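You operate a simulated robot arm through the tools that you are given. There is no shell and no other tool. Be economical: measure what you need, move in short steps, check, and stop when the job is done.

You are at the controls of a simulated robot arm. One attempt, no reset.

JOB
Change the little basin's water, rinse the rod in it, drain it again.
Fine: fresh water to the blue band; the rod back in its pot with no milk on it.

The check looks at the end state, three seconds after you hand in, the way a careful person would. Anything else that was tipped, shoved, dropped, spilled or broken makes it a failure.

ROBOT AND FRAMES
A 7-joint arm with a two-finger parallel gripper, fixed in place. Base frame: the origin is at the foot of the arm, x ahead of it, y to its left, z up; the work surface is at about z = 0. Units: mm, degrees, N and s.
With the tool pointing down near the work surface it reaches from about 220 to 580 mm from the base axis. Its first joint turns from -66.0 to 66.0 degrees. Payload 2.5 kg.
The TCP is the grasp point between the finger pads, 23 mm short of the fingertips. In the tool frame z runs along the fingers and y along their closing line. The gripper opens to 94 mm. The fingers are 38 mm wide and 10 mm thick; the gripper's body (54 by 96 mm) begins 39 mm behind the TCP.
Orientation is that of the tool frame in the base frame, as a unit quaternion [x, y, z, w]. With the fingers straight down and closing along the base's y, the tool's x points along the base's -x, its y along +y and its z along -z.

CONTROLS
- The arm moves only by the tool servo_tool. Its argument "rows" is a list that holds one entry, the list of rows, each a list of 7 numbers: the shift along the tool's x, y, z in units of 200 mm (1.0 is 200 mm), then the turn, a rotation vector about the tool's x, y, z in units of 60 degrees (1.0 is 60 degrees), then the closure in counts, from 0 (fully open) to 255 (shut). In form: [[[x, y, z, wx, wy, wz, fingers], ...]]. A call has 1 to 10 rows; each row is the pose to reach, as a shift and turn from the pose commanded when the call began, along the tool's axes at that moment. A call with a number of a shift or a turn outside -1 to 1 is refused whole. Each row takes 0.2 s and may step no farther than 50 mm and 8.6 degrees from the row before; otherwise, or with a gripper value out of range, the whole call is refused. Where a pose cannot be reached the arm comes as near as it can. A force on the tool above 50 N (or 10 N above the force at the start of the call, whichever is more), or a blocked arm, ends the call early, and 0.2 s more pass. The fingers move at their own pace (about 108 mm/s each) and stop on an object; they squeeze with about 38 N. The grip force told is the motor's: it shows also when the fingers shut on nothing. Time passes only in rows, and 0.2 s behind the last, so rows that repeat a pose let the fingers close. It gives the time, the measured TCP pose, the force on the tool (base axes), the opening and the grip force at its end, in the units of the frame above (readings bear some noise), with the torque about the TCP (base axes, N m) and any sound that the robot's microphone picked up.
- Cameras (640 x 400 px; columns grow to the right, rows downward): "scene" is fixed at [110.8, -398.6, 548.1]; the picture's right is [0.89, -0.45, 0.00], its down [-0.24, -0.48, -0.84] and it looks along [0.38, 0.75, -0.54] (base axes); focal length 308 px, centre (320, 200). "wrist" rides on the gripper at [86, 16, -75] in the tool frame; the picture's right is [-0.18, 0.98, 0.00], its down [-0.58, -0.11, -0.81] and it looks along [-0.79, -0.15, 0.59] (tool axes); focal length 243 px, centre (320, 200).
- grab_frame(camera): a new picture of that camera. No time passes.
- probe_pixels(camera, pixels): for up to 12 pixels [column, row] of the newest picture of that camera ("zoom" is the newest enlarged one), the place [x, y, z] in the base frame of the surface seen there, good to about 3 mm. No time passes.
- inspect(camera, box): a new picture of the part [left, top, right, bottom] of that camera's present view, enlarged. No time passes.
- hand_in(): hands the job in; it is judged then, once.

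Go step by step. Measure first, check grasps and placings, and put right what went wrong. The budget is 80 turns and 46 pictures, counting those below and the enlarged ones. Unless the task says otherwise, let go and move clear before handing in, and close with one line.

The tools are called as name(argument=value, ...) on one line, values as JSON. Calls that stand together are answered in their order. servo_tool: Moves the arm, as the interface text tells. Its arguments: {"type":"object","properties":{"rows":{"type":"array","items":{"type":"array","items":{"type":"array","items":{"type":"number"}}}}},"required":["rows"]} The other tools are called the same way: grab_frame (camera) takes a picture; probe_pixels (camera, pixels) gives the place of the surface under pixels of a picture; inspect (camera, box) takes an enlarged picture of a part of a camera's view; hand_in () hands the job in.

At the start:

```text
time: 0.0
tcp_pos: [287.1, 115.9, 372.4]
tcp_rot: [0.0, 1.0, 0.0, 0.001]
contact_force: [0.0, -0.7, -0.4]
wrist_torque: [0.03, 0.01, 0.05]
width: 93.8
grip_force: 0.1
```

scene: 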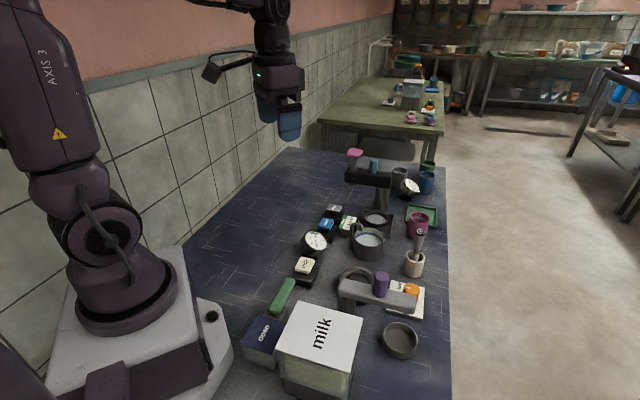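
wrist: 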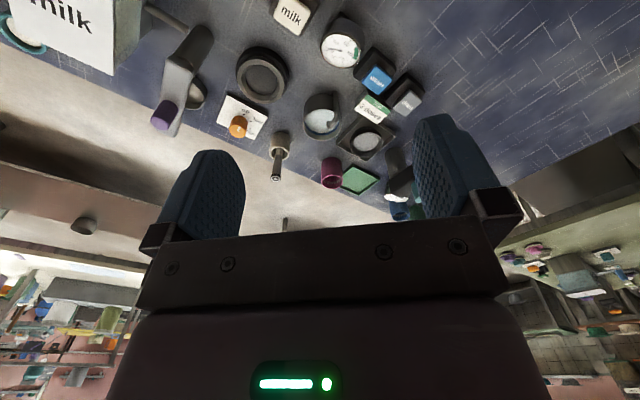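

The scene shows a bench with a milk tank, buttons, small vessels, and a rod in a pot near (415,260). I'll enlarge the work area first.

inspect(camera="scene", box=[290, 140, 450, 240])

inspect(camera="scene", box=[230, 220, 450, 370])

inspect(camera="wrist", box=[130, 0, 450, 200])

```text
4.00 times, centred on (370, 190) of scene
```

zoom: 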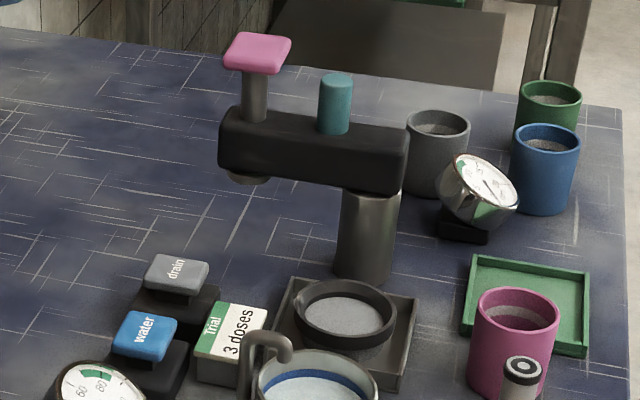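

```text
2.67 times, centred on (340, 295) of scene
```

zoom: 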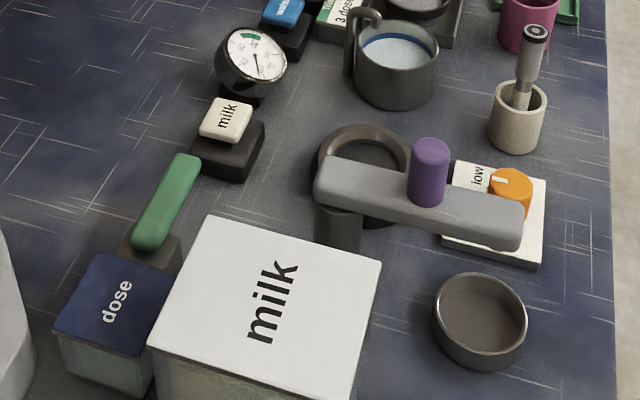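

```text
2.00 times, centred on (290, 100) of wrist
```

zoom: 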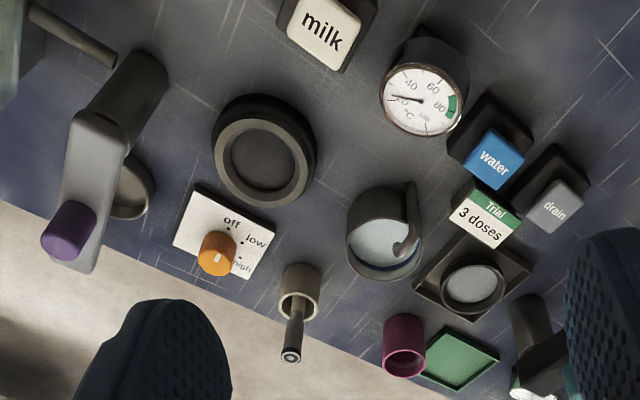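

The basin is the pot with blue band at (368,240) with a spout; "water" and "drain" buttons lie near (330,225); the rod sits in the pot at (415,262). I'll measure them.

inspect(camera="scene", box=[310, 190, 450, 290])

```text
4.00 times, centred on (380, 240) of scene
```

zoom: 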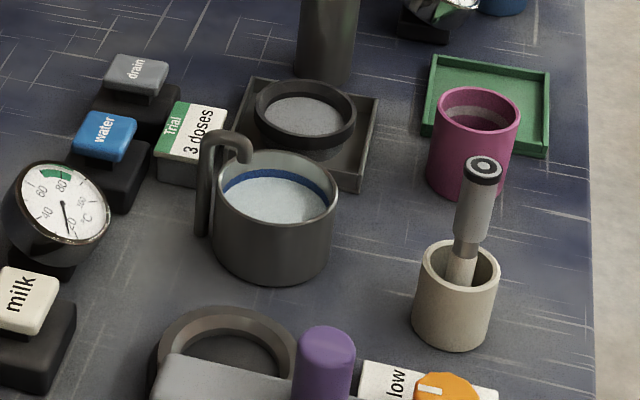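

Measuring key points in this zoom: rod top, handle, pot rim, basin rim, spout and buttons.

probe_pixels(camera="zoom", pixels=[[483, 164], [473, 215], [462, 268], [419, 270], [497, 270], [460, 345], [275, 205], [275, 277], [220, 205], [333, 205], [240, 145], [276, 155]])

probe_pixels(camera="zoom", pixels=[[105, 125], [135, 68], [20, 300], [470, 90], [475, 140], [326, 340], [430, 380], [100, 150], [120, 200], [200, 120], [360, 185], [515, 110]])

grab_frame(camera="wrist")

```text
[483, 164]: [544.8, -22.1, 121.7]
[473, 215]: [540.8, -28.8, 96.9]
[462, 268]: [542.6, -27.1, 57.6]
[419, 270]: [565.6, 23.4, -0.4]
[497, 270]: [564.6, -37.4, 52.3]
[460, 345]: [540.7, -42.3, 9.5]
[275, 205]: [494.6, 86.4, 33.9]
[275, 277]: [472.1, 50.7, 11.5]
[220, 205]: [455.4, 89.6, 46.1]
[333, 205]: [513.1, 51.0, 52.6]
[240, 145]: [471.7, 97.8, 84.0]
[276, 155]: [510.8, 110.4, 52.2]
```

```text
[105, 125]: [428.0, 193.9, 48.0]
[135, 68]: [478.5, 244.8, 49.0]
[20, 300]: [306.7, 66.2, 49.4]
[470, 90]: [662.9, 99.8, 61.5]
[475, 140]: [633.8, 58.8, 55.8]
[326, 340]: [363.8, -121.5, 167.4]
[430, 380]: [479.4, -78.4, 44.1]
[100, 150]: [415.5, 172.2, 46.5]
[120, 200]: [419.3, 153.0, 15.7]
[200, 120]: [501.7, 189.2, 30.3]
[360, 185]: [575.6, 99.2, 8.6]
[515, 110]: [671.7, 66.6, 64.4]
```

```text
39 pictures are left
```

wrist: 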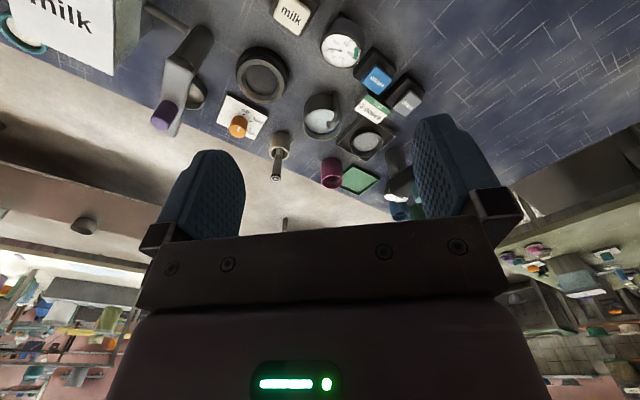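

Water cap ≈ (425,188,48), drain ≈ (478,245,49), basin centre ≈ (490,75), rod top ≈ (545,-23,122). I'll check the tall neighbours before moving.

inspect(camera="scene", box=[290, 140, 450, 240])

probe_pixels(camera="zoom", pixels=[[255, 55], [230, 150], [390, 170], [365, 250], [335, 105], [178, 272], [147, 336], [122, 350], [172, 325], [160, 270], [200, 270], [480, 180]])

```text
4.00 times, centred on (370, 190) of scene
```

zoom: 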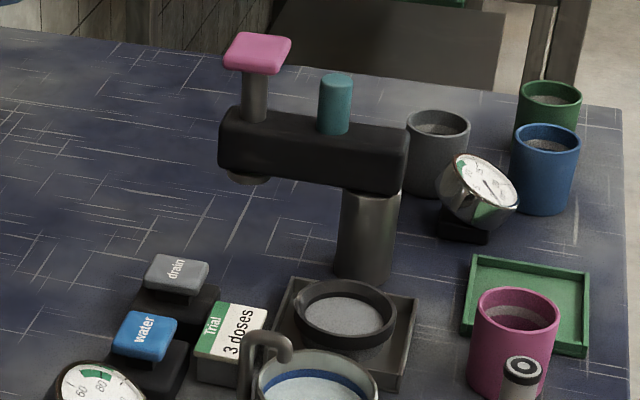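

```text
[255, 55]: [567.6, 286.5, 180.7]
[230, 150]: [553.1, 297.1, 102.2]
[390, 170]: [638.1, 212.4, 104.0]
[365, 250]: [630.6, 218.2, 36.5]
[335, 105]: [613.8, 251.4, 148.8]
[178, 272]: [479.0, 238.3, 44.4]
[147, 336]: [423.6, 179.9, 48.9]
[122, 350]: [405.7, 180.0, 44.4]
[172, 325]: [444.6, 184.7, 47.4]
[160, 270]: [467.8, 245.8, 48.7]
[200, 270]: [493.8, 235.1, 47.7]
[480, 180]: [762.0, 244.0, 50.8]
```

The tower arm (553–638, 212–297, z≈104–181) clears the drain button. I move above drain with the fingers closed.

servo_tool(rows=[[[-0.138, 0.09, 0.136, 0, 0, 0, 255], [-0.276, 0.18, 0.271, 0, 0, 0, 255], [-0.414, 0.27, 0.407, 0, 0, 0, 255], [-0.551, 0.36, 0.543, 0, 0, 0, 255], [-0.689, 0.45, 0.679, 0, 0, 0, 255], [-0.827, 0.54, 0.814, 0, 0, 0, 255], [-0.965, 0.63, 0.95, 0, 0, 0, 255], [-0.965, 0.63, 0.95, 0, 0, 0, 255]]])

grab_frame(camera="scene")

```text
time: 1.8
tcp_pos: [479.5, 242.9, 180.1]
tcp_rot: [0.001, 1.0, -0.001, 0.0]
contact_force: [-0.5, -0.3, 0.0]
wrist_torque: [-0.01, 0.0, 0.02]
width: 0.0
grip_force: 37.7
```

```text
37 pictures are left
```

scene: 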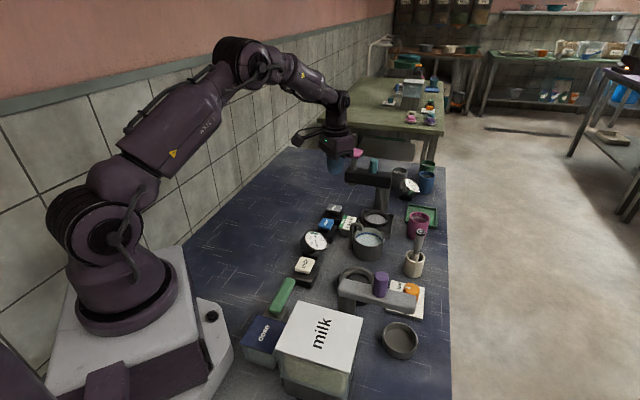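

Above the drain button; descending and pressing about 5 mm.

servo_tool(rows=[[[0, 0, 0.2, 0, 0, 0, 255], [0, 0, 0.4, 0, 0, 0, 255], [0, 0, 0.5, 0, 0, 0, 255], [0, 0, 0.54, 0, 0, 0, 255], [0, 0, 0.56, 0, 0, 0, 255], [0, 0, 0.575, 0, 0, 0, 255], [0, 0, 0.575, 0, 0, 0, 255]]])

inspect(camera="scene", box=[290, 180, 450, 280])

```text
time: 3.4
tcp_pos: [480.7, 242.0, 68.0]
tcp_rot: [0.0, 1.0, -0.001, -0.001]
contact_force: [0.4, 0.7, 0.7]
wrist_torque: [0.01, 0.02, -0.01]
width: 0.1
grip_force: 37.8
```

```text
4.00 times, centred on (370, 230) of scene
```

zoom: 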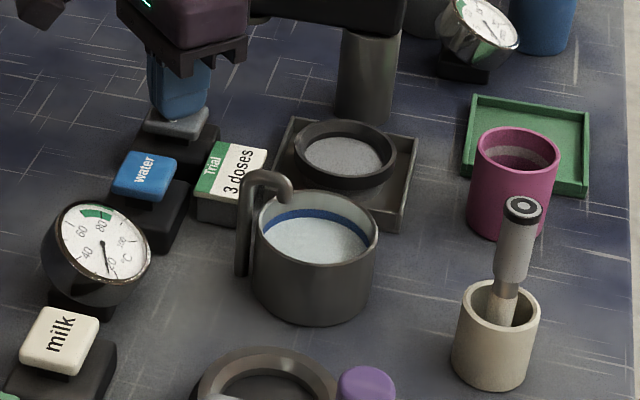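

The level hasn't clearly changed and there's no force yet; I press a few mm further and hold.

servo_tool(rows=[[[0, 0, 0.01, 0, 0, 0, 255], [0, 0, 0.02, 0, 0, 0, 255], [0, 0, 0.03, 0, 0, 0, 255], [0, 0, 0.03, 0, 0, 0, 255], [0, 0, 0.03, 0, 0, 0, 255], [0, 0, 0.03, 0, 0, 0, 255]]])

inspect(camera="scene", box=[290, 180, 450, 280])

```text
time: 4.8
tcp_pos: [479.8, 242.3, 61.3]
tcp_rot: [0.0, 1.0, -0.001, -0.001]
contact_force: [-0.8, -1.0, 1.4]
wrist_torque: [0.01, 0.06, 0.04]
width: 0.1
grip_force: 38.2
heard: click
```

```text
4.00 times, centred on (370, 230) of scene
```

zoom: 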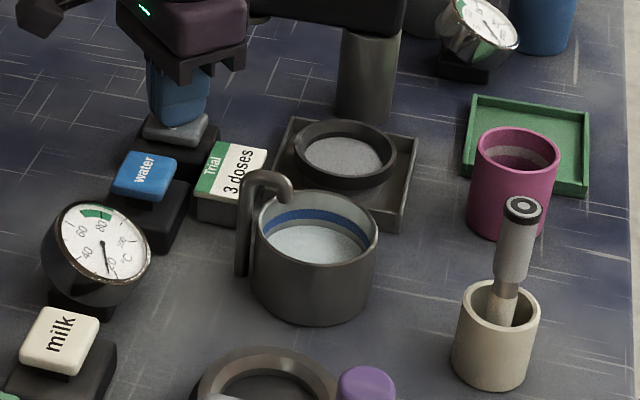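

Click heard and the water is dropping below the band. I hold the button 2 s more.

servo_tool(rows=[[[0, 0, 0, 0, 0, 0, 255], [0, 0, 0, 0, 0, 0, 255], [0, 0, 0, 0, 0, 0, 255], [0, 0, 0, 0, 0, 0, 255], [0, 0, 0, 0, 0, 0, 255], [0, 0, 0, 0, 0, 0, 255], [0, 0, 0, 0, 0, 0, 255], [0, 0, 0, 0, 0, 0, 255], [0, 0, 0, 0, 0, 0, 255], [0, 0, 0, 0, 0, 0, 255]]])

inspect(camera="scene", box=[290, 180, 450, 280])

```text
time: 7.0
tcp_pos: [478.7, 243.3, 60.9]
tcp_rot: [0.0, 1.0, -0.002, 0.0]
contact_force: [-0.5, -0.1, 1.6]
wrist_torque: [0.02, 0.03, -0.02]
width: 0.1
grip_force: 37.5
```

```text
4.00 times, centred on (370, 230) of scene
```

zoom: 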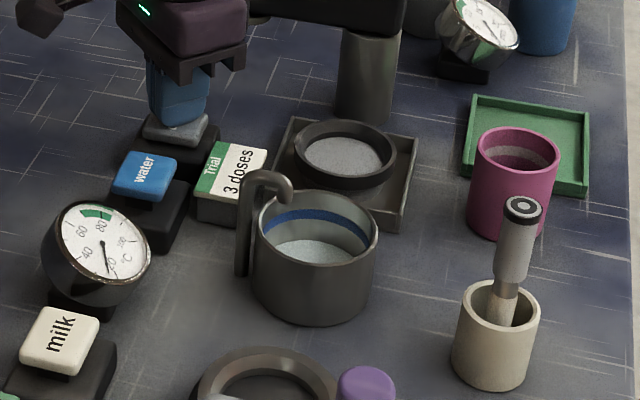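

Still falling. I keep holding for another 4 s.

servo_tool(rows=[[[0, 0, 0, 0, 0, 0, 255], [0, 0, 0, 0, 0, 0, 255], [0, 0, 0, 0, 0, 0, 255], [0, 0, 0, 0, 0, 0, 255], [0, 0, 0, 0, 0, 0, 255], [0, 0, 0, 0, 0, 0, 255], [0, 0, 0, 0, 0, 0, 255], [0, 0, 0, 0, 0, 0, 255], [0, 0, 0, 0, 0, 0, 255], [0, 0, 0, 0, 0, 0, 255]]])

servo_tool(rows=[[[0, 0, 0, 0, 0, 0, 255], [0, 0, 0, 0, 0, 0, 255], [0, 0, 0, 0, 0, 0, 255], [0, 0, 0, 0, 0, 0, 255], [0, 0, 0, 0, 0, 0, 255], [0, 0, 0, 0, 0, 0, 255], [0, 0, 0, 0, 0, 0, 255], [0, 0, 0, 0, 0, 0, 255], [0, 0, 0, 0, 0, 0, 255], [0, 0, 0, 0, 0, 0, 255]]])

inspect(camera="scene", box=[290, 180, 450, 280])

```text
time: 9.2
tcp_pos: [480.4, 243.0, 61.5]
tcp_rot: [0.0, 1.0, -0.001, 0.0]
contact_force: [-0.1, 1.0, 1.9]
wrist_torque: [0.0, 0.01, -0.04]
width: 0.1
grip_force: 37.9
```

```text
time: 11.4
tcp_pos: [480.1, 242.9, 61.5]
tcp_rot: [0.0, 1.0, -0.001, -0.001]
contact_force: [0.0, 0.3, 1.6]
wrist_torque: [0.01, 0.02, 0.01]
width: 0.1
grip_force: 37.9
```

```text
4.00 times, centred on (370, 230) of scene
```

zoom: 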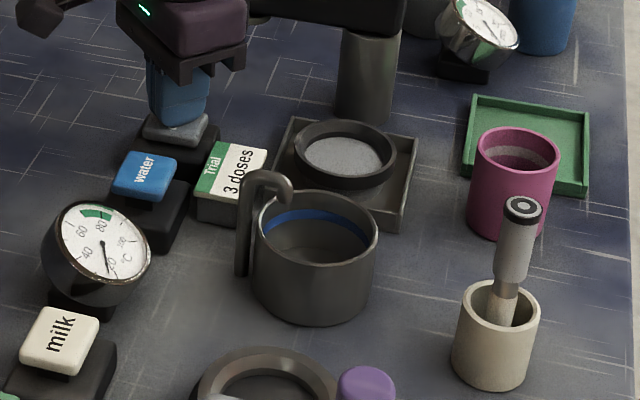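

The basin is empty. I lift off and shift above the water button.

servo_tool(rows=[[[0, 0, -0.1, 0, 0, 0, 255], [0, 0, -0.22, 0, 0, 0, 255], [0.07, -0.07, -0.22, 0, 0, 0, 255], [0.17, -0.18, -0.22, 0, 0, 0, 255], [0.274, -0.282, -0.22, 0, 0, 0, 255], [0.274, -0.282, -0.1, 0, 0, 0, 255], [0.274, -0.282, -0.1, 0, 0, 0, 255]]])

inspect(camera="scene", box=[290, 180, 450, 280])

```text
time: 13.0
tcp_pos: [425.6, 183.5, 82.9]
tcp_rot: [-0.001, 1.0, 0.0, 0.001]
contact_force: [-0.4, 0.2, -0.8]
wrist_torque: [0.03, -0.04, -0.01]
width: 0.1
grip_force: 37.6
```

```text
4.00 times, centred on (370, 230) of scene
```

zoom: 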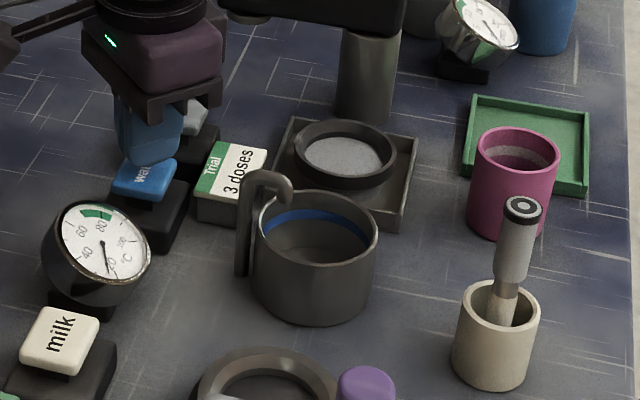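

Over the water cap, 12 mm above. I press down to z≈61 and check after a short time.

servo_tool(rows=[[[0, 0, 0.06, 0, 0, 0, 255], [0, 0, 0.09, 0, 0, 0, 255], [0, 0, 0.11, 0, 0, 0, 255], [0, 0, 0.11, 0, 0, 0, 255], [0, 0, 0.11, 0, 0, 0, 255], [0, 0, 0.11, 0, 0, 0, 255], [0, 0, 0.11, 0, 0, 0, 255]]])

inspect(camera="scene", box=[290, 180, 450, 280])

```text
time: 14.6
tcp_pos: [425.0, 185.7, 59.4]
tcp_rot: [0.0, 1.0, -0.001, 0.0]
contact_force: [0.9, 0.3, 1.1]
wrist_torque: [-0.01, 0.02, -0.02]
width: 0.0
grip_force: 38.4
heard: click
```

```text
4.00 times, centred on (370, 230) of scene
```

zoom: 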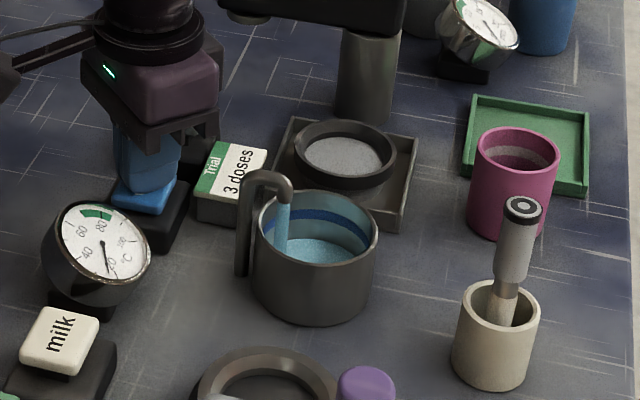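

Water is running and the level is at about one third. I hold 0.8 s more, then check.

servo_tool(rows=[[[0, 0, 0, 0, 0, 0, 255], [0, 0, 0, 0, 0, 0, 255], [0, 0, -0.06, 0, 0, 0, 255], [0, 0, -0.1, 0, 0, 0, 255]]])

inspect(camera="scene", box=[290, 180, 450, 280])

```text
time: 15.6
tcp_pos: [423.9, 184.5, 80.4]
tcp_rot: [0.0, 1.0, -0.001, 0.0]
contact_force: [0.4, -0.6, -0.3]
wrist_torque: [0.01, -0.02, -0.03]
width: 0.0
grip_force: 37.8
```

```text
4.00 times, centred on (370, 230) of scene
```

zoom: 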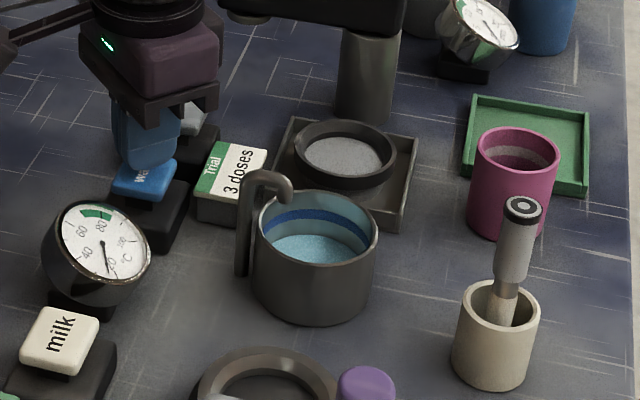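

The flow stops on release and the level is still below the band. I probe the water and band heights.

probe_pixels(camera="zoom", pixels=[[300, 250], [320, 250], [330, 255], [314, 207], [314, 213], [314, 219], [314, 225], [314, 193], [350, 224], [350, 230]])

```text
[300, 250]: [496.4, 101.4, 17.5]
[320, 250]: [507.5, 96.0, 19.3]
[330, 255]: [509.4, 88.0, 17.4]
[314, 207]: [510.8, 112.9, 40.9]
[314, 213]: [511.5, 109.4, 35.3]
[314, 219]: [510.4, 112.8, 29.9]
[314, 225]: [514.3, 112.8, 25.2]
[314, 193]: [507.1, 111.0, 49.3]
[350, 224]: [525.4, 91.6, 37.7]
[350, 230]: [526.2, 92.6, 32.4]
```

Water ≈ z 18, band ≈ z 31–41. I press again for about 1.2 s.

servo_tool(rows=[[[0, 0, 0.1, 0, 0, 0, 255], [0, 0, 0.1, 0, 0, 0, 255], [0, 0, 0.1, 0, 0, 0, 255], [0, 0, 0.1, 0, 0, 0, 255], [0, 0, 0.1, 0, 0, 0, 255], [0, 0, 0.1, 0, 0, 0, 255], [0, 0, 0, 0, 0, 0, 255]]])

inspect(camera="scene", box=[290, 180, 450, 280])

probe_pixels(camera="zoom", pixels=[[300, 250], [320, 250], [330, 255], [310, 240]])

```text
time: 17.2
tcp_pos: [425.9, 187.4, 79.0]
tcp_rot: [0.0, 1.0, -0.001, 0.0]
contact_force: [-0.2, 0.2, 0.1]
wrist_torque: [-0.01, -0.02, 0.0]
width: 0.0
grip_force: 37.7
heard: click
```

```text
4.00 times, centred on (370, 230) of scene
```

zoom: 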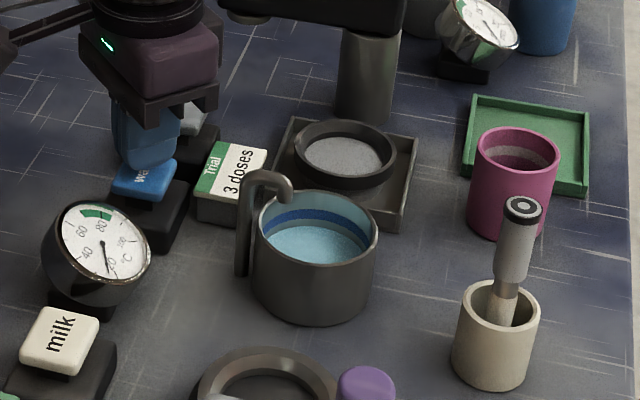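

```text
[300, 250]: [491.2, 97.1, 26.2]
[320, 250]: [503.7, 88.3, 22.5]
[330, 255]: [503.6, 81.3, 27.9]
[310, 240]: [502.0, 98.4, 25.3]
```

Water ≈ z 25.5 now. Another 1.4 s press should put it at the band.

servo_tool(rows=[[[0, 0, 0.1, 0, 0, 0, 255], [0, 0, 0.1, 0, 0, 0, 255], [0, 0, 0.1, 0, 0, 0, 255], [0, 0, 0.1, 0, 0, 0, 255], [0, 0, 0.1, 0, 0, 0, 255], [0, 0, 0.1, 0, 0, 0, 255], [0, 0, 0.1, 0, 0, 0, 255], [0, 0, 0, 0, 0, 0, 255]]])

inspect(camera="scene", box=[330, 205, 410, 255])

probe_pixels(camera="zoom", pixels=[[290, 270], [320, 270], [340, 280], [280, 250], [310, 310], [350, 300], [310, 200], [310, 207], [310, 214], [310, 221], [310, 228], [310, 235]])

```text
time: 19.0
tcp_pos: [425.5, 186.5, 78.8]
tcp_rot: [0.0, 1.0, -0.001, 0.0]
contact_force: [1.0, 0.1, -0.1]
wrist_torque: [-0.02, 0.01, 0.0]
width: 0.2
grip_force: 38.4
heard: click
```

```text
8.00 times, centred on (370, 230) of scene
```

zoom: 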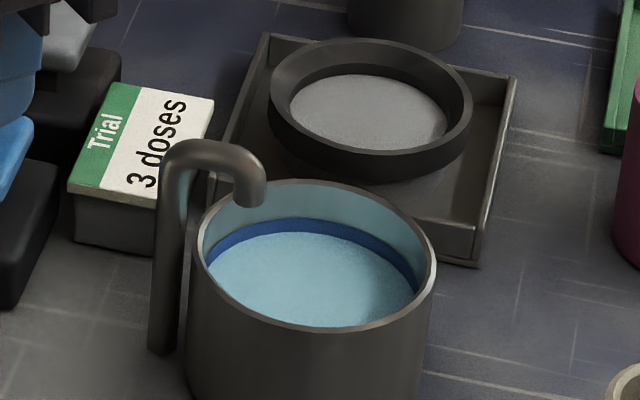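

```text
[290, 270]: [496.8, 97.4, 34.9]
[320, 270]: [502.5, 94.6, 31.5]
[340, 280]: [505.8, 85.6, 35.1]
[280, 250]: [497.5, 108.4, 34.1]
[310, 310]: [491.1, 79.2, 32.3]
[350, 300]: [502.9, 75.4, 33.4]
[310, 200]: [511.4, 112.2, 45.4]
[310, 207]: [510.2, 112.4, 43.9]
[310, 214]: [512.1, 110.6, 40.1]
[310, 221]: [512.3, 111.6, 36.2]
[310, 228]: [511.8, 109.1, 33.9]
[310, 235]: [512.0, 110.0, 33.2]
```

The water sits at the band's lower edge (z≈33.5). A brief tap brings it into the band properly.

servo_tool(rows=[[[0, 0, 0.1, 0, 0, 0, 255], [0, 0, 0.1, 0, 0, 0, 255], [0, 0, 0, 0, 0, 0, 255], [0, 0, -0.2, 0, 0, 0, 255], [0, 0, -0.4, 0, 0, 0, 255]]])

inspect(camera="scene", box=[330, 205, 410, 255])

inspect(camera="scene", box=[375, 220, 455, 270])

probe_pixels(camera="zoom", pixels=[[348, 76], [347, 110], [340, 160], [325, 220], [318, 250], [310, 280], [280, 300], [275, 250], [380, 270], [330, 100], [365, 100], [310, 330]])

```text
time: 20.2
tcp_pos: [425.7, 183.6, 157.9]
tcp_rot: [0.0, 1.0, -0.001, 0.0]
contact_force: [-0.6, 0.7, 0.0]
wrist_torque: [-0.02, 0.02, -0.04]
width: 0.0
grip_force: 37.9
heard: click
```

```text
8.00 times, centred on (370, 230) of scene
```

zoom: 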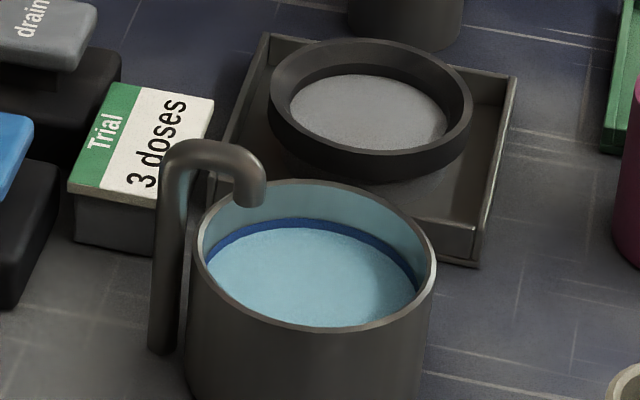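

```text
8.00 times, centred on (415, 245) of scene
```

zoom: 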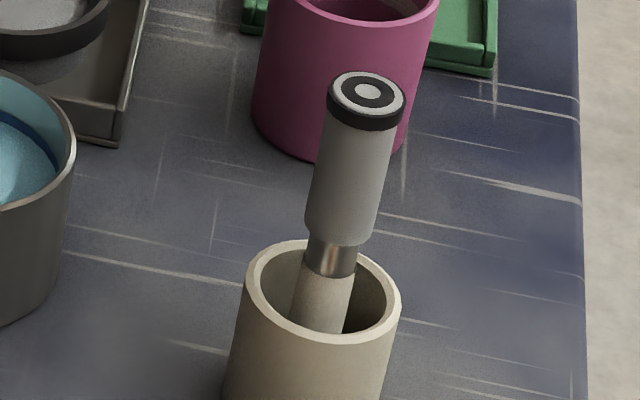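

```text
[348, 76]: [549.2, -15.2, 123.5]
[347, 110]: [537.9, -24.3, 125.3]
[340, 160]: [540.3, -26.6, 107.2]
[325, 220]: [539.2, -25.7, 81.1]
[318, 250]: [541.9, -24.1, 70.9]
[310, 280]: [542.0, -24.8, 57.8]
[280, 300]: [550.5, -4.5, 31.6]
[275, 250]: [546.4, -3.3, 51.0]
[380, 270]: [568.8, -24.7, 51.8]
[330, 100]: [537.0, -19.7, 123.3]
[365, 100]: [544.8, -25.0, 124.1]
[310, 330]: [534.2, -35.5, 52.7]
```

Level now sits within the band. The rod stands vertically at about (545,-19), handle z 76–124; I move above it and open.

servo_tool(rows=[[[-0.12, -0.195, -0.02, 0, 0, 0, 200], [-0.24, -0.39, -0.04, 0, 0, 0, 100], [-0.36, -0.585, -0.05, 0, 0, 0, 100], [-0.48, -0.78, -0.05, 0, 0, 0, 100], [-0.598, -0.98, -0.05, 0, 0, 0, 100], [-0.598, -0.98, -0.05, 0, 0, 0, 100]]])

servo_tool(rows=[[[0, -0.04, 0, 0, 0, 0, 100], [0, -0.04, 0.15, 0, 0, 0, 100], [0, -0.04, 0.15, 0, 0, 0, 100]]])

inspect(camera="scene", box=[340, 160, 500, 260])

grab_frame(camera="wrist")

```text
time: 21.6
tcp_pos: [542.8, -10.7, 171.7]
tcp_rot: [-0.001, 1.0, 0.0, 0.0]
contact_force: [0.0, -0.2, -0.2]
wrist_torque: [-0.01, 0.02, 0.0]
width: 57.1
grip_force: 0.1
```

```text
time: 22.4
tcp_pos: [546.2, -18.8, 139.2]
tcp_rot: [-0.001, 1.0, -0.001, 0.0]
contact_force: [-0.4, 0.2, -0.3]
wrist_torque: [-0.01, 0.01, 0.01]
width: 57.3
grip_force: 0.1
```

```text
4.00 times, centred on (420, 210) of scene
```

zoom: 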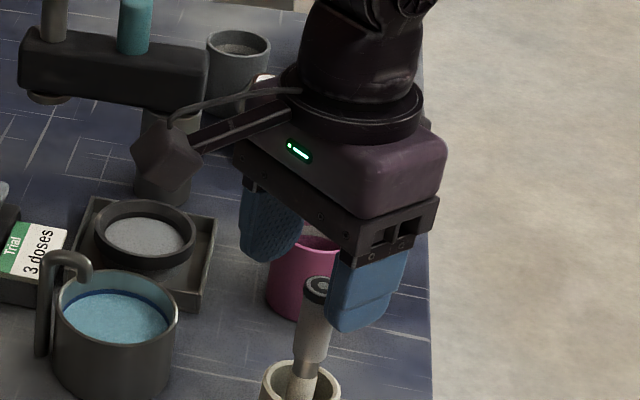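

```text
24 pictures are left
```

wrist: 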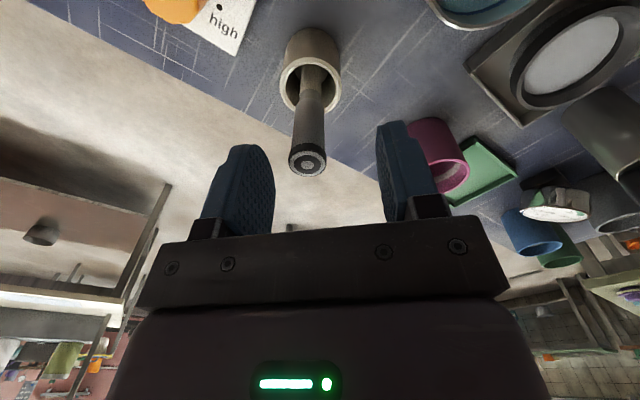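

The rod is centred between the fingers (308,160 in wrist view). I lower to z≈100 and close.

servo_tool(rows=[[[0, 0, 0.1, 0, 0, 0, 100], [0, 0, 0.2, 0, 0, 0, 100], [0, 0, 0.2, 0, 0, 0, 100], [0, 0, 0.2, 0, 0, 0, 170], [0, 0, 0.2, 0, 0, 0, 220], [0, 0, 0.2, 0, 0, 0, 255], [0, 0, 0.2, 0, 0, 0, 255]]])

servo_tool(rows=[[[0, 0, -0.15, 0, 0, 0, 255], [0, 0, -0.3, 0, 0, 0, 255], [0, 0, -0.45, 0, 0, 0, 255], [0, 0, -0.45, 0, 0, 0, 255]]])

inspect(camera="scene", box=[340, 160, 500, 260])

```text
time: 24.0
tcp_pos: [544.7, -19.5, 99.5]
tcp_rot: [0.0, 1.0, -0.003, -0.001]
contact_force: [2.2, -8.5, -0.9]
wrist_torque: [-0.66, -0.14, -0.01]
width: 18.1
grip_force: 38.1
```

```text
time: 25.0
tcp_pos: [545.5, -18.7, 191.8]
tcp_rot: [-0.001, 1.0, -0.001, 0.0]
contact_force: [-0.3, -0.7, -0.1]
wrist_torque: [-0.01, 0.02, -0.03]
width: 18.3
grip_force: 37.5
```

```text
4.00 times, centred on (420, 210) of scene
```

zoom: 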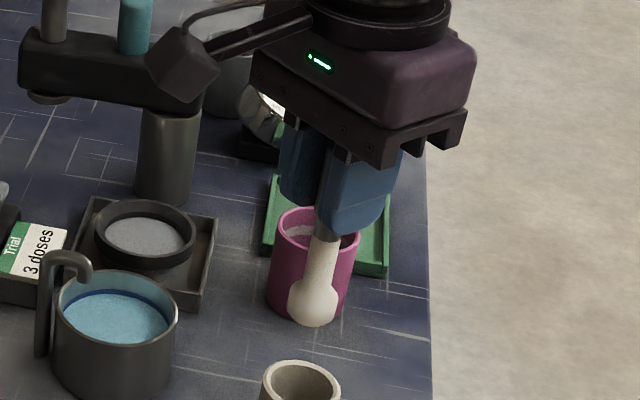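

Grasped; milk coats the shaft and bulb. I measure the spout and rim to keep the fingers clear while dipping.

inspect(camera="scene", box=[330, 205, 410, 255])

probe_pixels(camera="zoom", pixels=[[165, 300], [170, 170], [195, 148], [225, 150], [255, 170], [250, 195], [205, 250], [432, 250], [310, 184], [310, 327], [240, 305], [410, 320]])

inspect(camera="scene", box=[380, 205, 460, 255])

probe_pixels(camera="zoom", pixels=[[300, 80], [290, 120], [280, 150], [265, 200], [265, 230], [265, 243], [235, 200], [305, 200]])

```text
8.00 times, centred on (370, 230) of scene
```

zoom: 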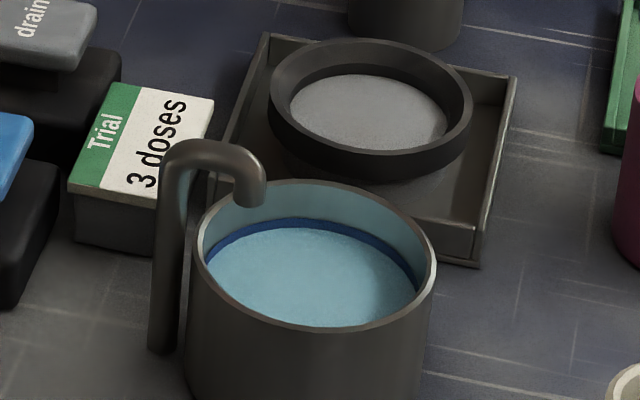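

```text
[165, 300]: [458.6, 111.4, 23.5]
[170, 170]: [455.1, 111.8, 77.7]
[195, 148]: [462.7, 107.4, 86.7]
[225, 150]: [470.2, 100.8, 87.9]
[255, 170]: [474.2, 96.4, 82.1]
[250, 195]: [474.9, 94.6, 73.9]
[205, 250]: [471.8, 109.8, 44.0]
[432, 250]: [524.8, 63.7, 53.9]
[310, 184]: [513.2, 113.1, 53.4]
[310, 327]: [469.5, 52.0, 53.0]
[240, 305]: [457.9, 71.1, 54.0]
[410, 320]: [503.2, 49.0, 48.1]
```

```text
8.00 times, centred on (420, 230) of scene
```

zoom: 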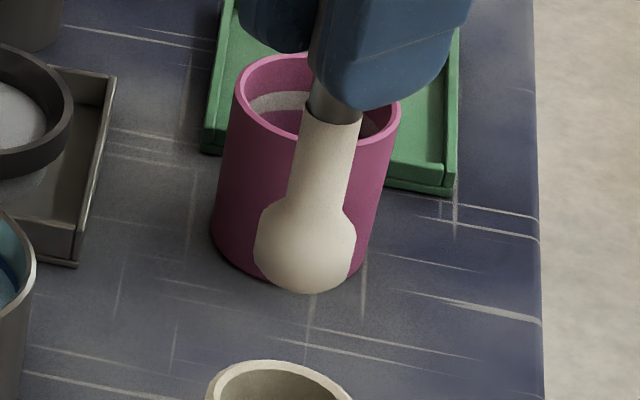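

```text
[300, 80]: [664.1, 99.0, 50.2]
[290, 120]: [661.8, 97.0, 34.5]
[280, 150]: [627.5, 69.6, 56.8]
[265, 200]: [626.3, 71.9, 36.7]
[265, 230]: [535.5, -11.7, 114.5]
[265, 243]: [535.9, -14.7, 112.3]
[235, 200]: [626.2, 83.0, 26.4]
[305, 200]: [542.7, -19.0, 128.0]
```

Basin centre ≈ (491,81), r≈37, spout outlet at (475,95). I carry the rod above (502,66), clear of the spout, and lower it into the water.

servo_tool(rows=[[[0.07, 0.14, 0, 0, 0, 0, 255], [0.14, 0.28, 0, 0, 0, 0, 255], [0.215, 0.425, 0, 0, 0, 0, 255], [0.215, 0.425, 0, 0, 0, 0, 255], [0.215, 0.425, 0.1, 0, 0, 0, 255], [0.215, 0.425, 0.18, 0, 0, 0, 255], [0.215, 0.425, 0.18, 0, 0, 0, 255]]])

inspect(camera="scene", box=[310, 170, 430, 250])

```text
time: 26.6
tcp_pos: [503.5, 67.3, 154.1]
tcp_rot: [0.0, 1.0, -0.001, -0.001]
contact_force: [0.8, 0.1, 0.2]
wrist_torque: [0.01, -0.02, -0.02]
width: 18.0
grip_force: 38.5
```

```text
5.00 times, centred on (370, 210) of scene
```

zoom: 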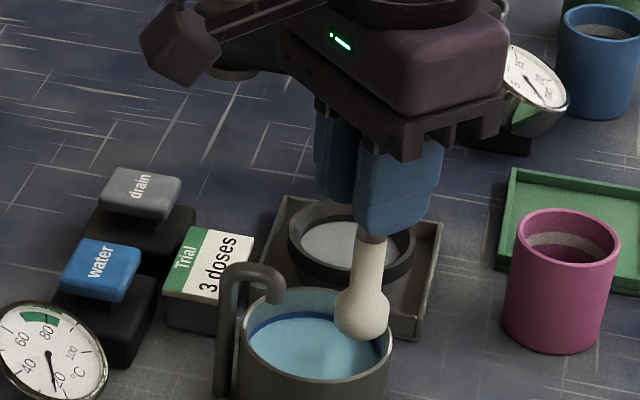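

The bulb is over the inside on the right; I lower with a slight shift toward the centre.

servo_tool(rows=[[[0.015, 0.0, 0.08, 0, 0, 0, 255], [0.015, 0.0, 0.16, 0, 0, 0, 255], [0.015, 0.0, 0.22, 0, 0, 0, 255], [0.015, 0.0, 0.245, 0, 0, 0, 255], [0.015, 0.0, 0.245, 0, 0, 0, 255]]])

inspect(camera="scene", box=[330, 190, 410, 240])

```text
time: 27.8
tcp_pos: [499.2, 65.9, 105.2]
tcp_rot: [0.0, 1.0, -0.001, 0.0]
contact_force: [0.0, 0.3, -0.2]
wrist_torque: [-0.03, 0.0, -0.03]
width: 17.7
grip_force: 37.8
```

```text
8.00 times, centred on (370, 215) of scene
```

zoom: 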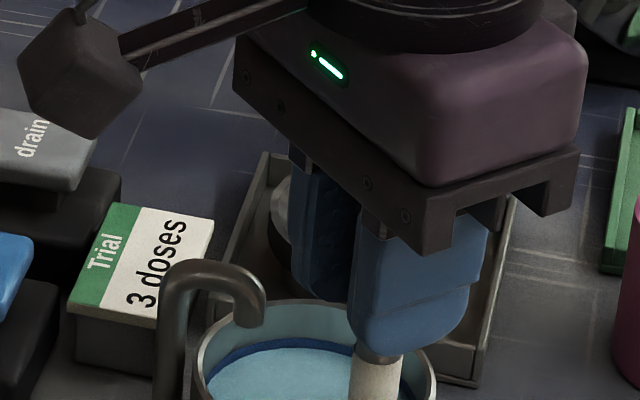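

Dipped cleanly, no contact force. I swish in small strokes and lower a few mm.

servo_tool(rows=[[[0.02, -0.02, 0.02, 0, 0, 0, 255], [-0.02, 0.02, 0.02, 0, 0, 0, 255], [0.02, -0.02, 0.0, 0, 0, 0, 255], [-0.02, 0.02, -0.03, 0, 0, 0, 255], [0.02, -0.02, 0.02, 0, 0, 0, 255], [-0.02, 0.02, 0.02, 0, 0, 0, 255], [0.02, -0.02, -0.03, 0, 0, 0, 255], [-0.02, 0.02, 0.02, 0, 0, 0, 255], [0.02, -0.02, 0.02, 0, 0, 0, 255], [0, 0, 0.02, 0, 0, 0, 255]]])

servo_tool(rows=[[[0, 0, -0.15, 0, 0, 0, 255], [0, 0, -0.3, 0, 0, 0, 255], [0, 0, -0.42, 0, 0, 0, 255], [0, 0, -0.42, 0, 0, 0, 255]]])

inspect(camera="scene", box=[330, 185, 430, 248])

```text
time: 30.0
tcp_pos: [499.1, 67.8, 101.4]
tcp_rot: [0.0, 1.0, -0.001, 0.0]
contact_force: [0.3, 0.4, -0.4]
wrist_torque: [-0.03, 0.0, 0.03]
width: 18.3
grip_force: 37.7
```

```text
time: 31.0
tcp_pos: [498.7, 66.9, 184.8]
tcp_rot: [0.0, 1.0, -0.001, 0.0]
contact_force: [0.0, 0.7, -0.6]
wrist_torque: [-0.02, 0.0, -0.01]
width: 18.1
grip_force: 37.7
```

```text
6.35 times, centred on (380, 216) of scene
```

zoom: 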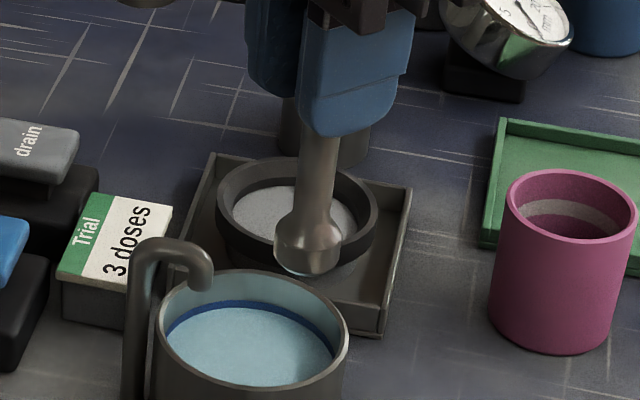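

The rod is clean metal now, with a water drop hanging at its tip (308,275). I let it drip over the basin for 2 s with a closer look.

servo_tool(rows=[[[0, 0, 0.03, 0, 0, 0, 255], [0, 0, 0, 0, 0, 0, 255], [0, 0, 0.03, 0, 0, 0, 255], [0, 0, 0, 0, 0, 0, 255], [0, 0, 0, 0, 0, 0, 255], [0, 0, 0, 0, 0, 0, 255], [0, 0, 0, 0, 0, 0, 255], [0, 0, 0, 0, 0, 0, 255], [0, 0, 0, 0, 0, 0, 255], [0, 0, 0, 0, 0, 0, 255]]])

inspect(camera="scene", box=[350, 195, 410, 232])

```text
time: 33.2
tcp_pos: [499.0, 66.9, 183.4]
tcp_rot: [0.001, 1.0, -0.001, 0.0]
contact_force: [0.4, -0.3, 0.3]
wrist_torque: [0.0, 0.0, 0.03]
width: 17.9
grip_force: 38.5
```

```text
10.67 times, centred on (380, 214) of scene
```

zoom: 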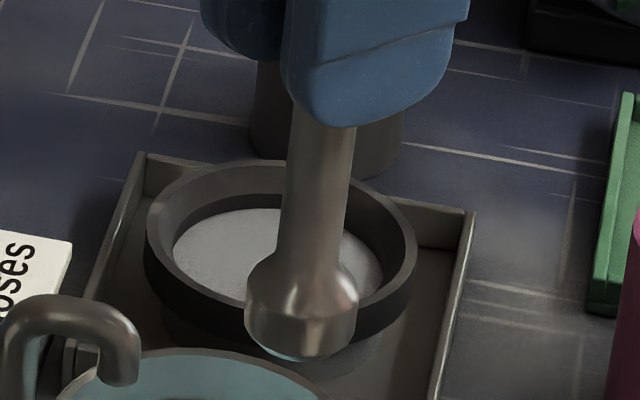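

The rod is clean; the bluish tip is a reflection. I carry it back above the pot.

servo_tool(rows=[[[-0.07, -0.14, 0, 0, 0, 0, 255], [-0.15, -0.28, 0, 0, 0, 0, 255], [-0.23, -0.425, 0, 0, 0, 0, 255], [-0.23, -0.425, 0, 0, 0, 0, 255], [-0.23, -0.425, 0.12, 0, 0, 0, 255], [-0.23, -0.425, 0.12, 0, 0, 0, 255]]])

inspect(camera="scene", box=[370, 210, 470, 272])

```text
time: 34.6
tcp_pos: [545.2, -19.8, 162.8]
tcp_rot: [0.0, 1.0, 0.0, 0.0]
contact_force: [0.8, 0.3, -0.7]
wrist_torque: [-0.02, -0.02, 0.01]
width: 18.1
grip_force: 38.5
```

```text
6.40 times, centred on (420, 241) of scene
```

zoom: 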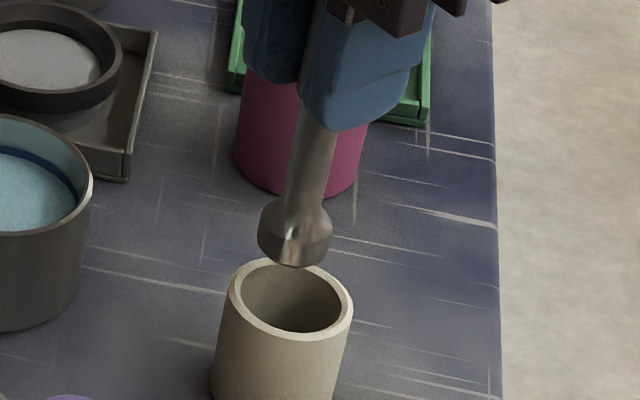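

Aligned over the pot. I lower to the original height and release.

servo_tool(rows=[[[0, 0, 0.1, 0, 0, 0, 255], [0, 0, 0.2, 0, 0, 0, 255], [0, 0, 0.27, 0, 0, 0, 255], [0, 0, 0.3, 0, 0, 0, 255], [0, 0, 0.3, 0, 0, 0, 255]]])

servo_tool(rows=[[[0, 0, 0, 0, 0, 0, 200], [0, 0, 0, 0, 0, 0, 120], [0, 0, 0, 0, 0, 0, 100], [0, 0, -0.1, 0, 0, 0, 100], [0, 0, -0.25, 0, 0, 0, 100], [0, 0, -0.4, 0, 0, 0, 100], [0, 0, -0.4, 0, 0, 0, 255]]])

inspect(camera="scene", box=[350, 190, 480, 272])

```text
time: 35.8
tcp_pos: [545.5, -20.0, 101.6]
tcp_rot: [0.0, 1.0, -0.002, 0.001]
contact_force: [-2.0, -4.9, 0.4]
wrist_torque: [-0.39, 0.14, -0.02]
width: 18.1
grip_force: 37.7
```

```text
time: 37.4
tcp_pos: [546.3, -19.1, 182.9]
tcp_rot: [0.0, 1.0, -0.001, -0.001]
contact_force: [0.4, -0.7, 0.0]
wrist_torque: [0.01, -0.01, 0.01]
width: 0.0
grip_force: 30.1
```

```text
4.88 times, centred on (415, 231) of scene
```

zoom: 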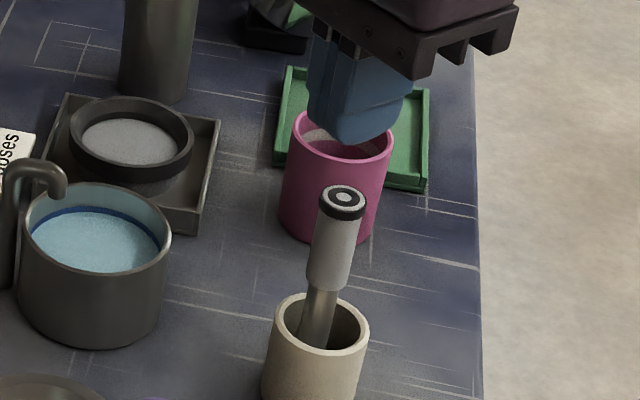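

The rod stands in its pot, clean. Now back to the drain button with closed fingers.

servo_tool(rows=[[[0.1, 0.15, 0, 0, 0, 0, 255], [0.2, 0.34, 0, 0, 0, 0, 255], [0.325, 0.52, 0, 0, 0, 0, 255], [0.325, 0.74, 0, 0, 0, 0, 255], [0.325, 0.95, 0, 0, 0, 0, 255], [0.325, 0.95, 0, 0, 0, 0, 255]]])

servo_tool(rows=[[[0, 0.17, 0, 0, 0, 0, 255], [0, 0.352, 0, 0, 0, 0, 255], [0, 0.352, 0.2, 0, 0, 0, 255], [0, 0.352, 0.4, 0, 0, 0, 255], [0, 0.352, 0.52, 0, 0, 0, 255], [0, 0.352, 0.57, 0, 0, 0, 255], [0, 0.352, 0.595, 0, 0, 0, 255], [0, 0.352, 0.595, 0, 0, 0, 255]]])

servo_tool(rows=[[[0, 0, 0, 0, 0, 0, 255], [0, 0, 0, 0, 0, 0, 255], [0, 0, 0, 0, 0, 0, 255], [0, 0, 0, 0, 0, 0, 255], [0, 0, 0, 0, 0, 0, 255], [0, 0, 0, 0, 0, 0, 255], [0, 0, 0, 0, 0, 0, 255], [0, 0, 0, 0, 0, 0, 255], [0, 0, 0, 0, 0, 0, 255], [0, 0, 0, 0, 0, 0, 255]]])

inspect(camera="scene", box=[290, 180, 450, 280])

```text
time: 38.8
tcp_pos: [478.2, 171.0, 179.6]
tcp_rot: [0.0, 1.0, -0.001, 0.0]
contact_force: [0.6, 0.0, 0.0]
wrist_torque: [-0.01, 0.01, 0.03]
width: 0.0
grip_force: 38.2
```

```text
time: 40.6
tcp_pos: [478.3, 243.2, 61.7]
tcp_rot: [0.0, 1.0, -0.001, 0.0]
contact_force: [-0.5, 1.4, 1.1]
wrist_torque: [0.03, 0.01, -0.01]
width: 0.0
grip_force: 38.3
heard: click
```

```text
time: 42.8
tcp_pos: [477.2, 242.2, 62.4]
tcp_rot: [-0.001, 1.0, -0.002, -0.001]
contact_force: [-0.1, -1.2, 1.1]
wrist_torque: [-0.01, 0.02, 0.01]
width: 0.0
grip_force: 37.9
```

```text
4.00 times, centred on (370, 230) of scene
```

zoom: 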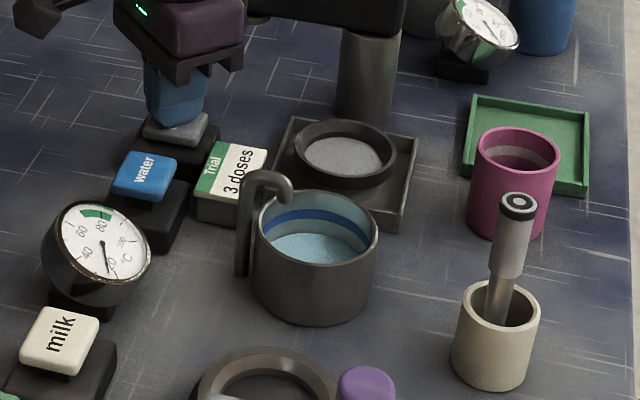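

The basin is draining; I hold for 6 s more.

servo_tool(rows=[[[0, 0, 0, 0, 0, 0, 255], [0, 0, 0, 0, 0, 0, 255], [0, 0, 0, 0, 0, 0, 255], [0, 0, 0, 0, 0, 0, 255], [0, 0, 0, 0, 0, 0, 255], [0, 0, 0, 0, 0, 0, 255], [0, 0, 0, 0, 0, 0, 255], [0, 0, 0, 0, 0, 0, 255], [0, 0, 0, 0, 0, 0, 255], [0, 0, 0, 0, 0, 0, 255]]])

servo_tool(rows=[[[0, 0, 0, 0, 0, 0, 255], [0, 0, 0, 0, 0, 0, 255], [0, 0, 0, 0, 0, 0, 255], [0, 0, 0, 0, 0, 0, 255], [0, 0, 0, 0, 0, 0, 255], [0, 0, 0, 0, 0, 0, 255], [0, 0, 0, 0, 0, 0, 255], [0, 0, 0, 0, 0, 0, 255], [0, 0, 0, 0, 0, 0, 255], [0, 0, 0, 0, 0, 0, 255]]])

servo_tool(rows=[[[0, 0, 0, 0, 0, 0, 255], [0, 0, 0, 0, 0, 0, 255], [0, 0, 0, 0, 0, 0, 255], [0, 0, 0, 0, 0, 0, 255], [0, 0, 0, 0, 0, 0, 255], [0, 0, 0, 0, 0, 0, 255], [0, 0, 0, 0, 0, 0, 255], [0, 0, 0, 0, 0, 0, 255], [0, 0, 0, 0, 0, 0, 255], [0, 0, 0, 0, 0, 0, 255]]])

servo_tool(rows=[[[0, 0, -0.15, 0, 0, 0, 255], [0, 0, -0.35, 0, 0, 0, 255], [0, 0, -0.55, 0, 0, 0, 255], [0, 0, -0.55, 0, 0, 0, 255]]])

inspect(camera="scene", box=[290, 180, 450, 280])

grab_frame(camera="scene")

```text
time: 45.0
tcp_pos: [478.7, 242.6, 61.4]
tcp_rot: [0.0, 1.0, -0.001, 0.001]
contact_force: [0.9, -1.2, 1.1]
wrist_torque: [-0.03, 0.04, 0.03]
width: 0.0
grip_force: 38.5
```

```text
time: 47.2
tcp_pos: [477.0, 242.1, 61.1]
tcp_rot: [0.0, 1.0, -0.001, 0.0]
contact_force: [-0.7, 1.1, 0.6]
wrist_torque: [0.01, 0.06, -0.01]
width: 0.0
grip_force: 37.4
```

```text
time: 49.4
tcp_pos: [478.2, 243.4, 62.0]
tcp_rot: [0.001, 1.0, -0.001, 0.001]
contact_force: [0.1, -0.1, 0.7]
wrist_torque: [0.0, 0.05, -0.05]
width: 0.0
grip_force: 37.6
```

```text
time: 50.4
tcp_pos: [478.8, 240.9, 172.2]
tcp_rot: [0.0, 1.0, -0.001, 0.0]
contact_force: [0.1, -0.3, -0.5]
wrist_torque: [0.0, 0.02, -0.01]
width: 0.0
grip_force: 38.1
```

```text
4.00 times, centred on (370, 230) of scene
```

zoom: 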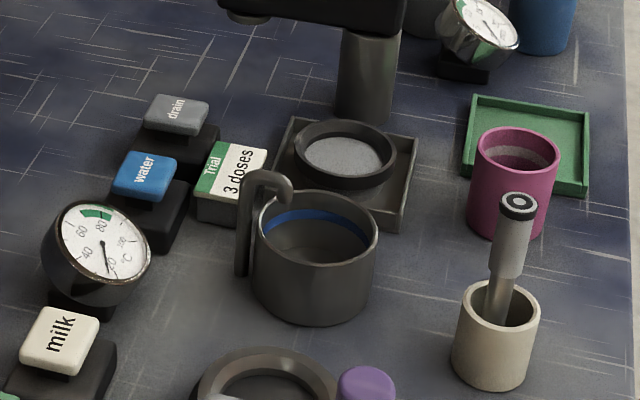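

```text
12 pictures are left
```

scene: 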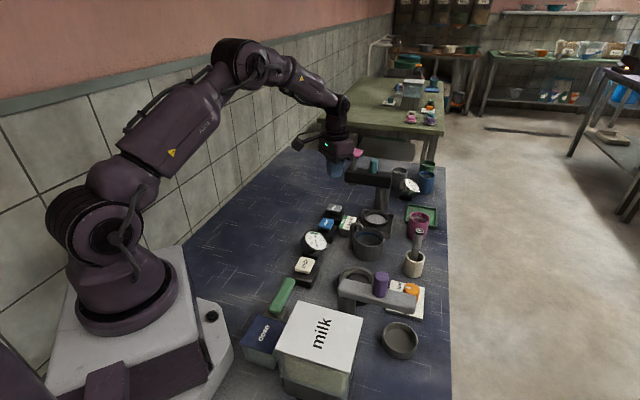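

The basin is empty, the clean rod stands in its pot, the buttons are released and nothing else has moved. Handing in.

hand_in()

```text
The job is handed in.
```

I drained the basin, refilled it with fresh water to the blue band and rinsed the rod clean. The rod is back in its pot, and the basin is drained again. I took "drain it again" as the last step, so I handed the job in with the basin empty.
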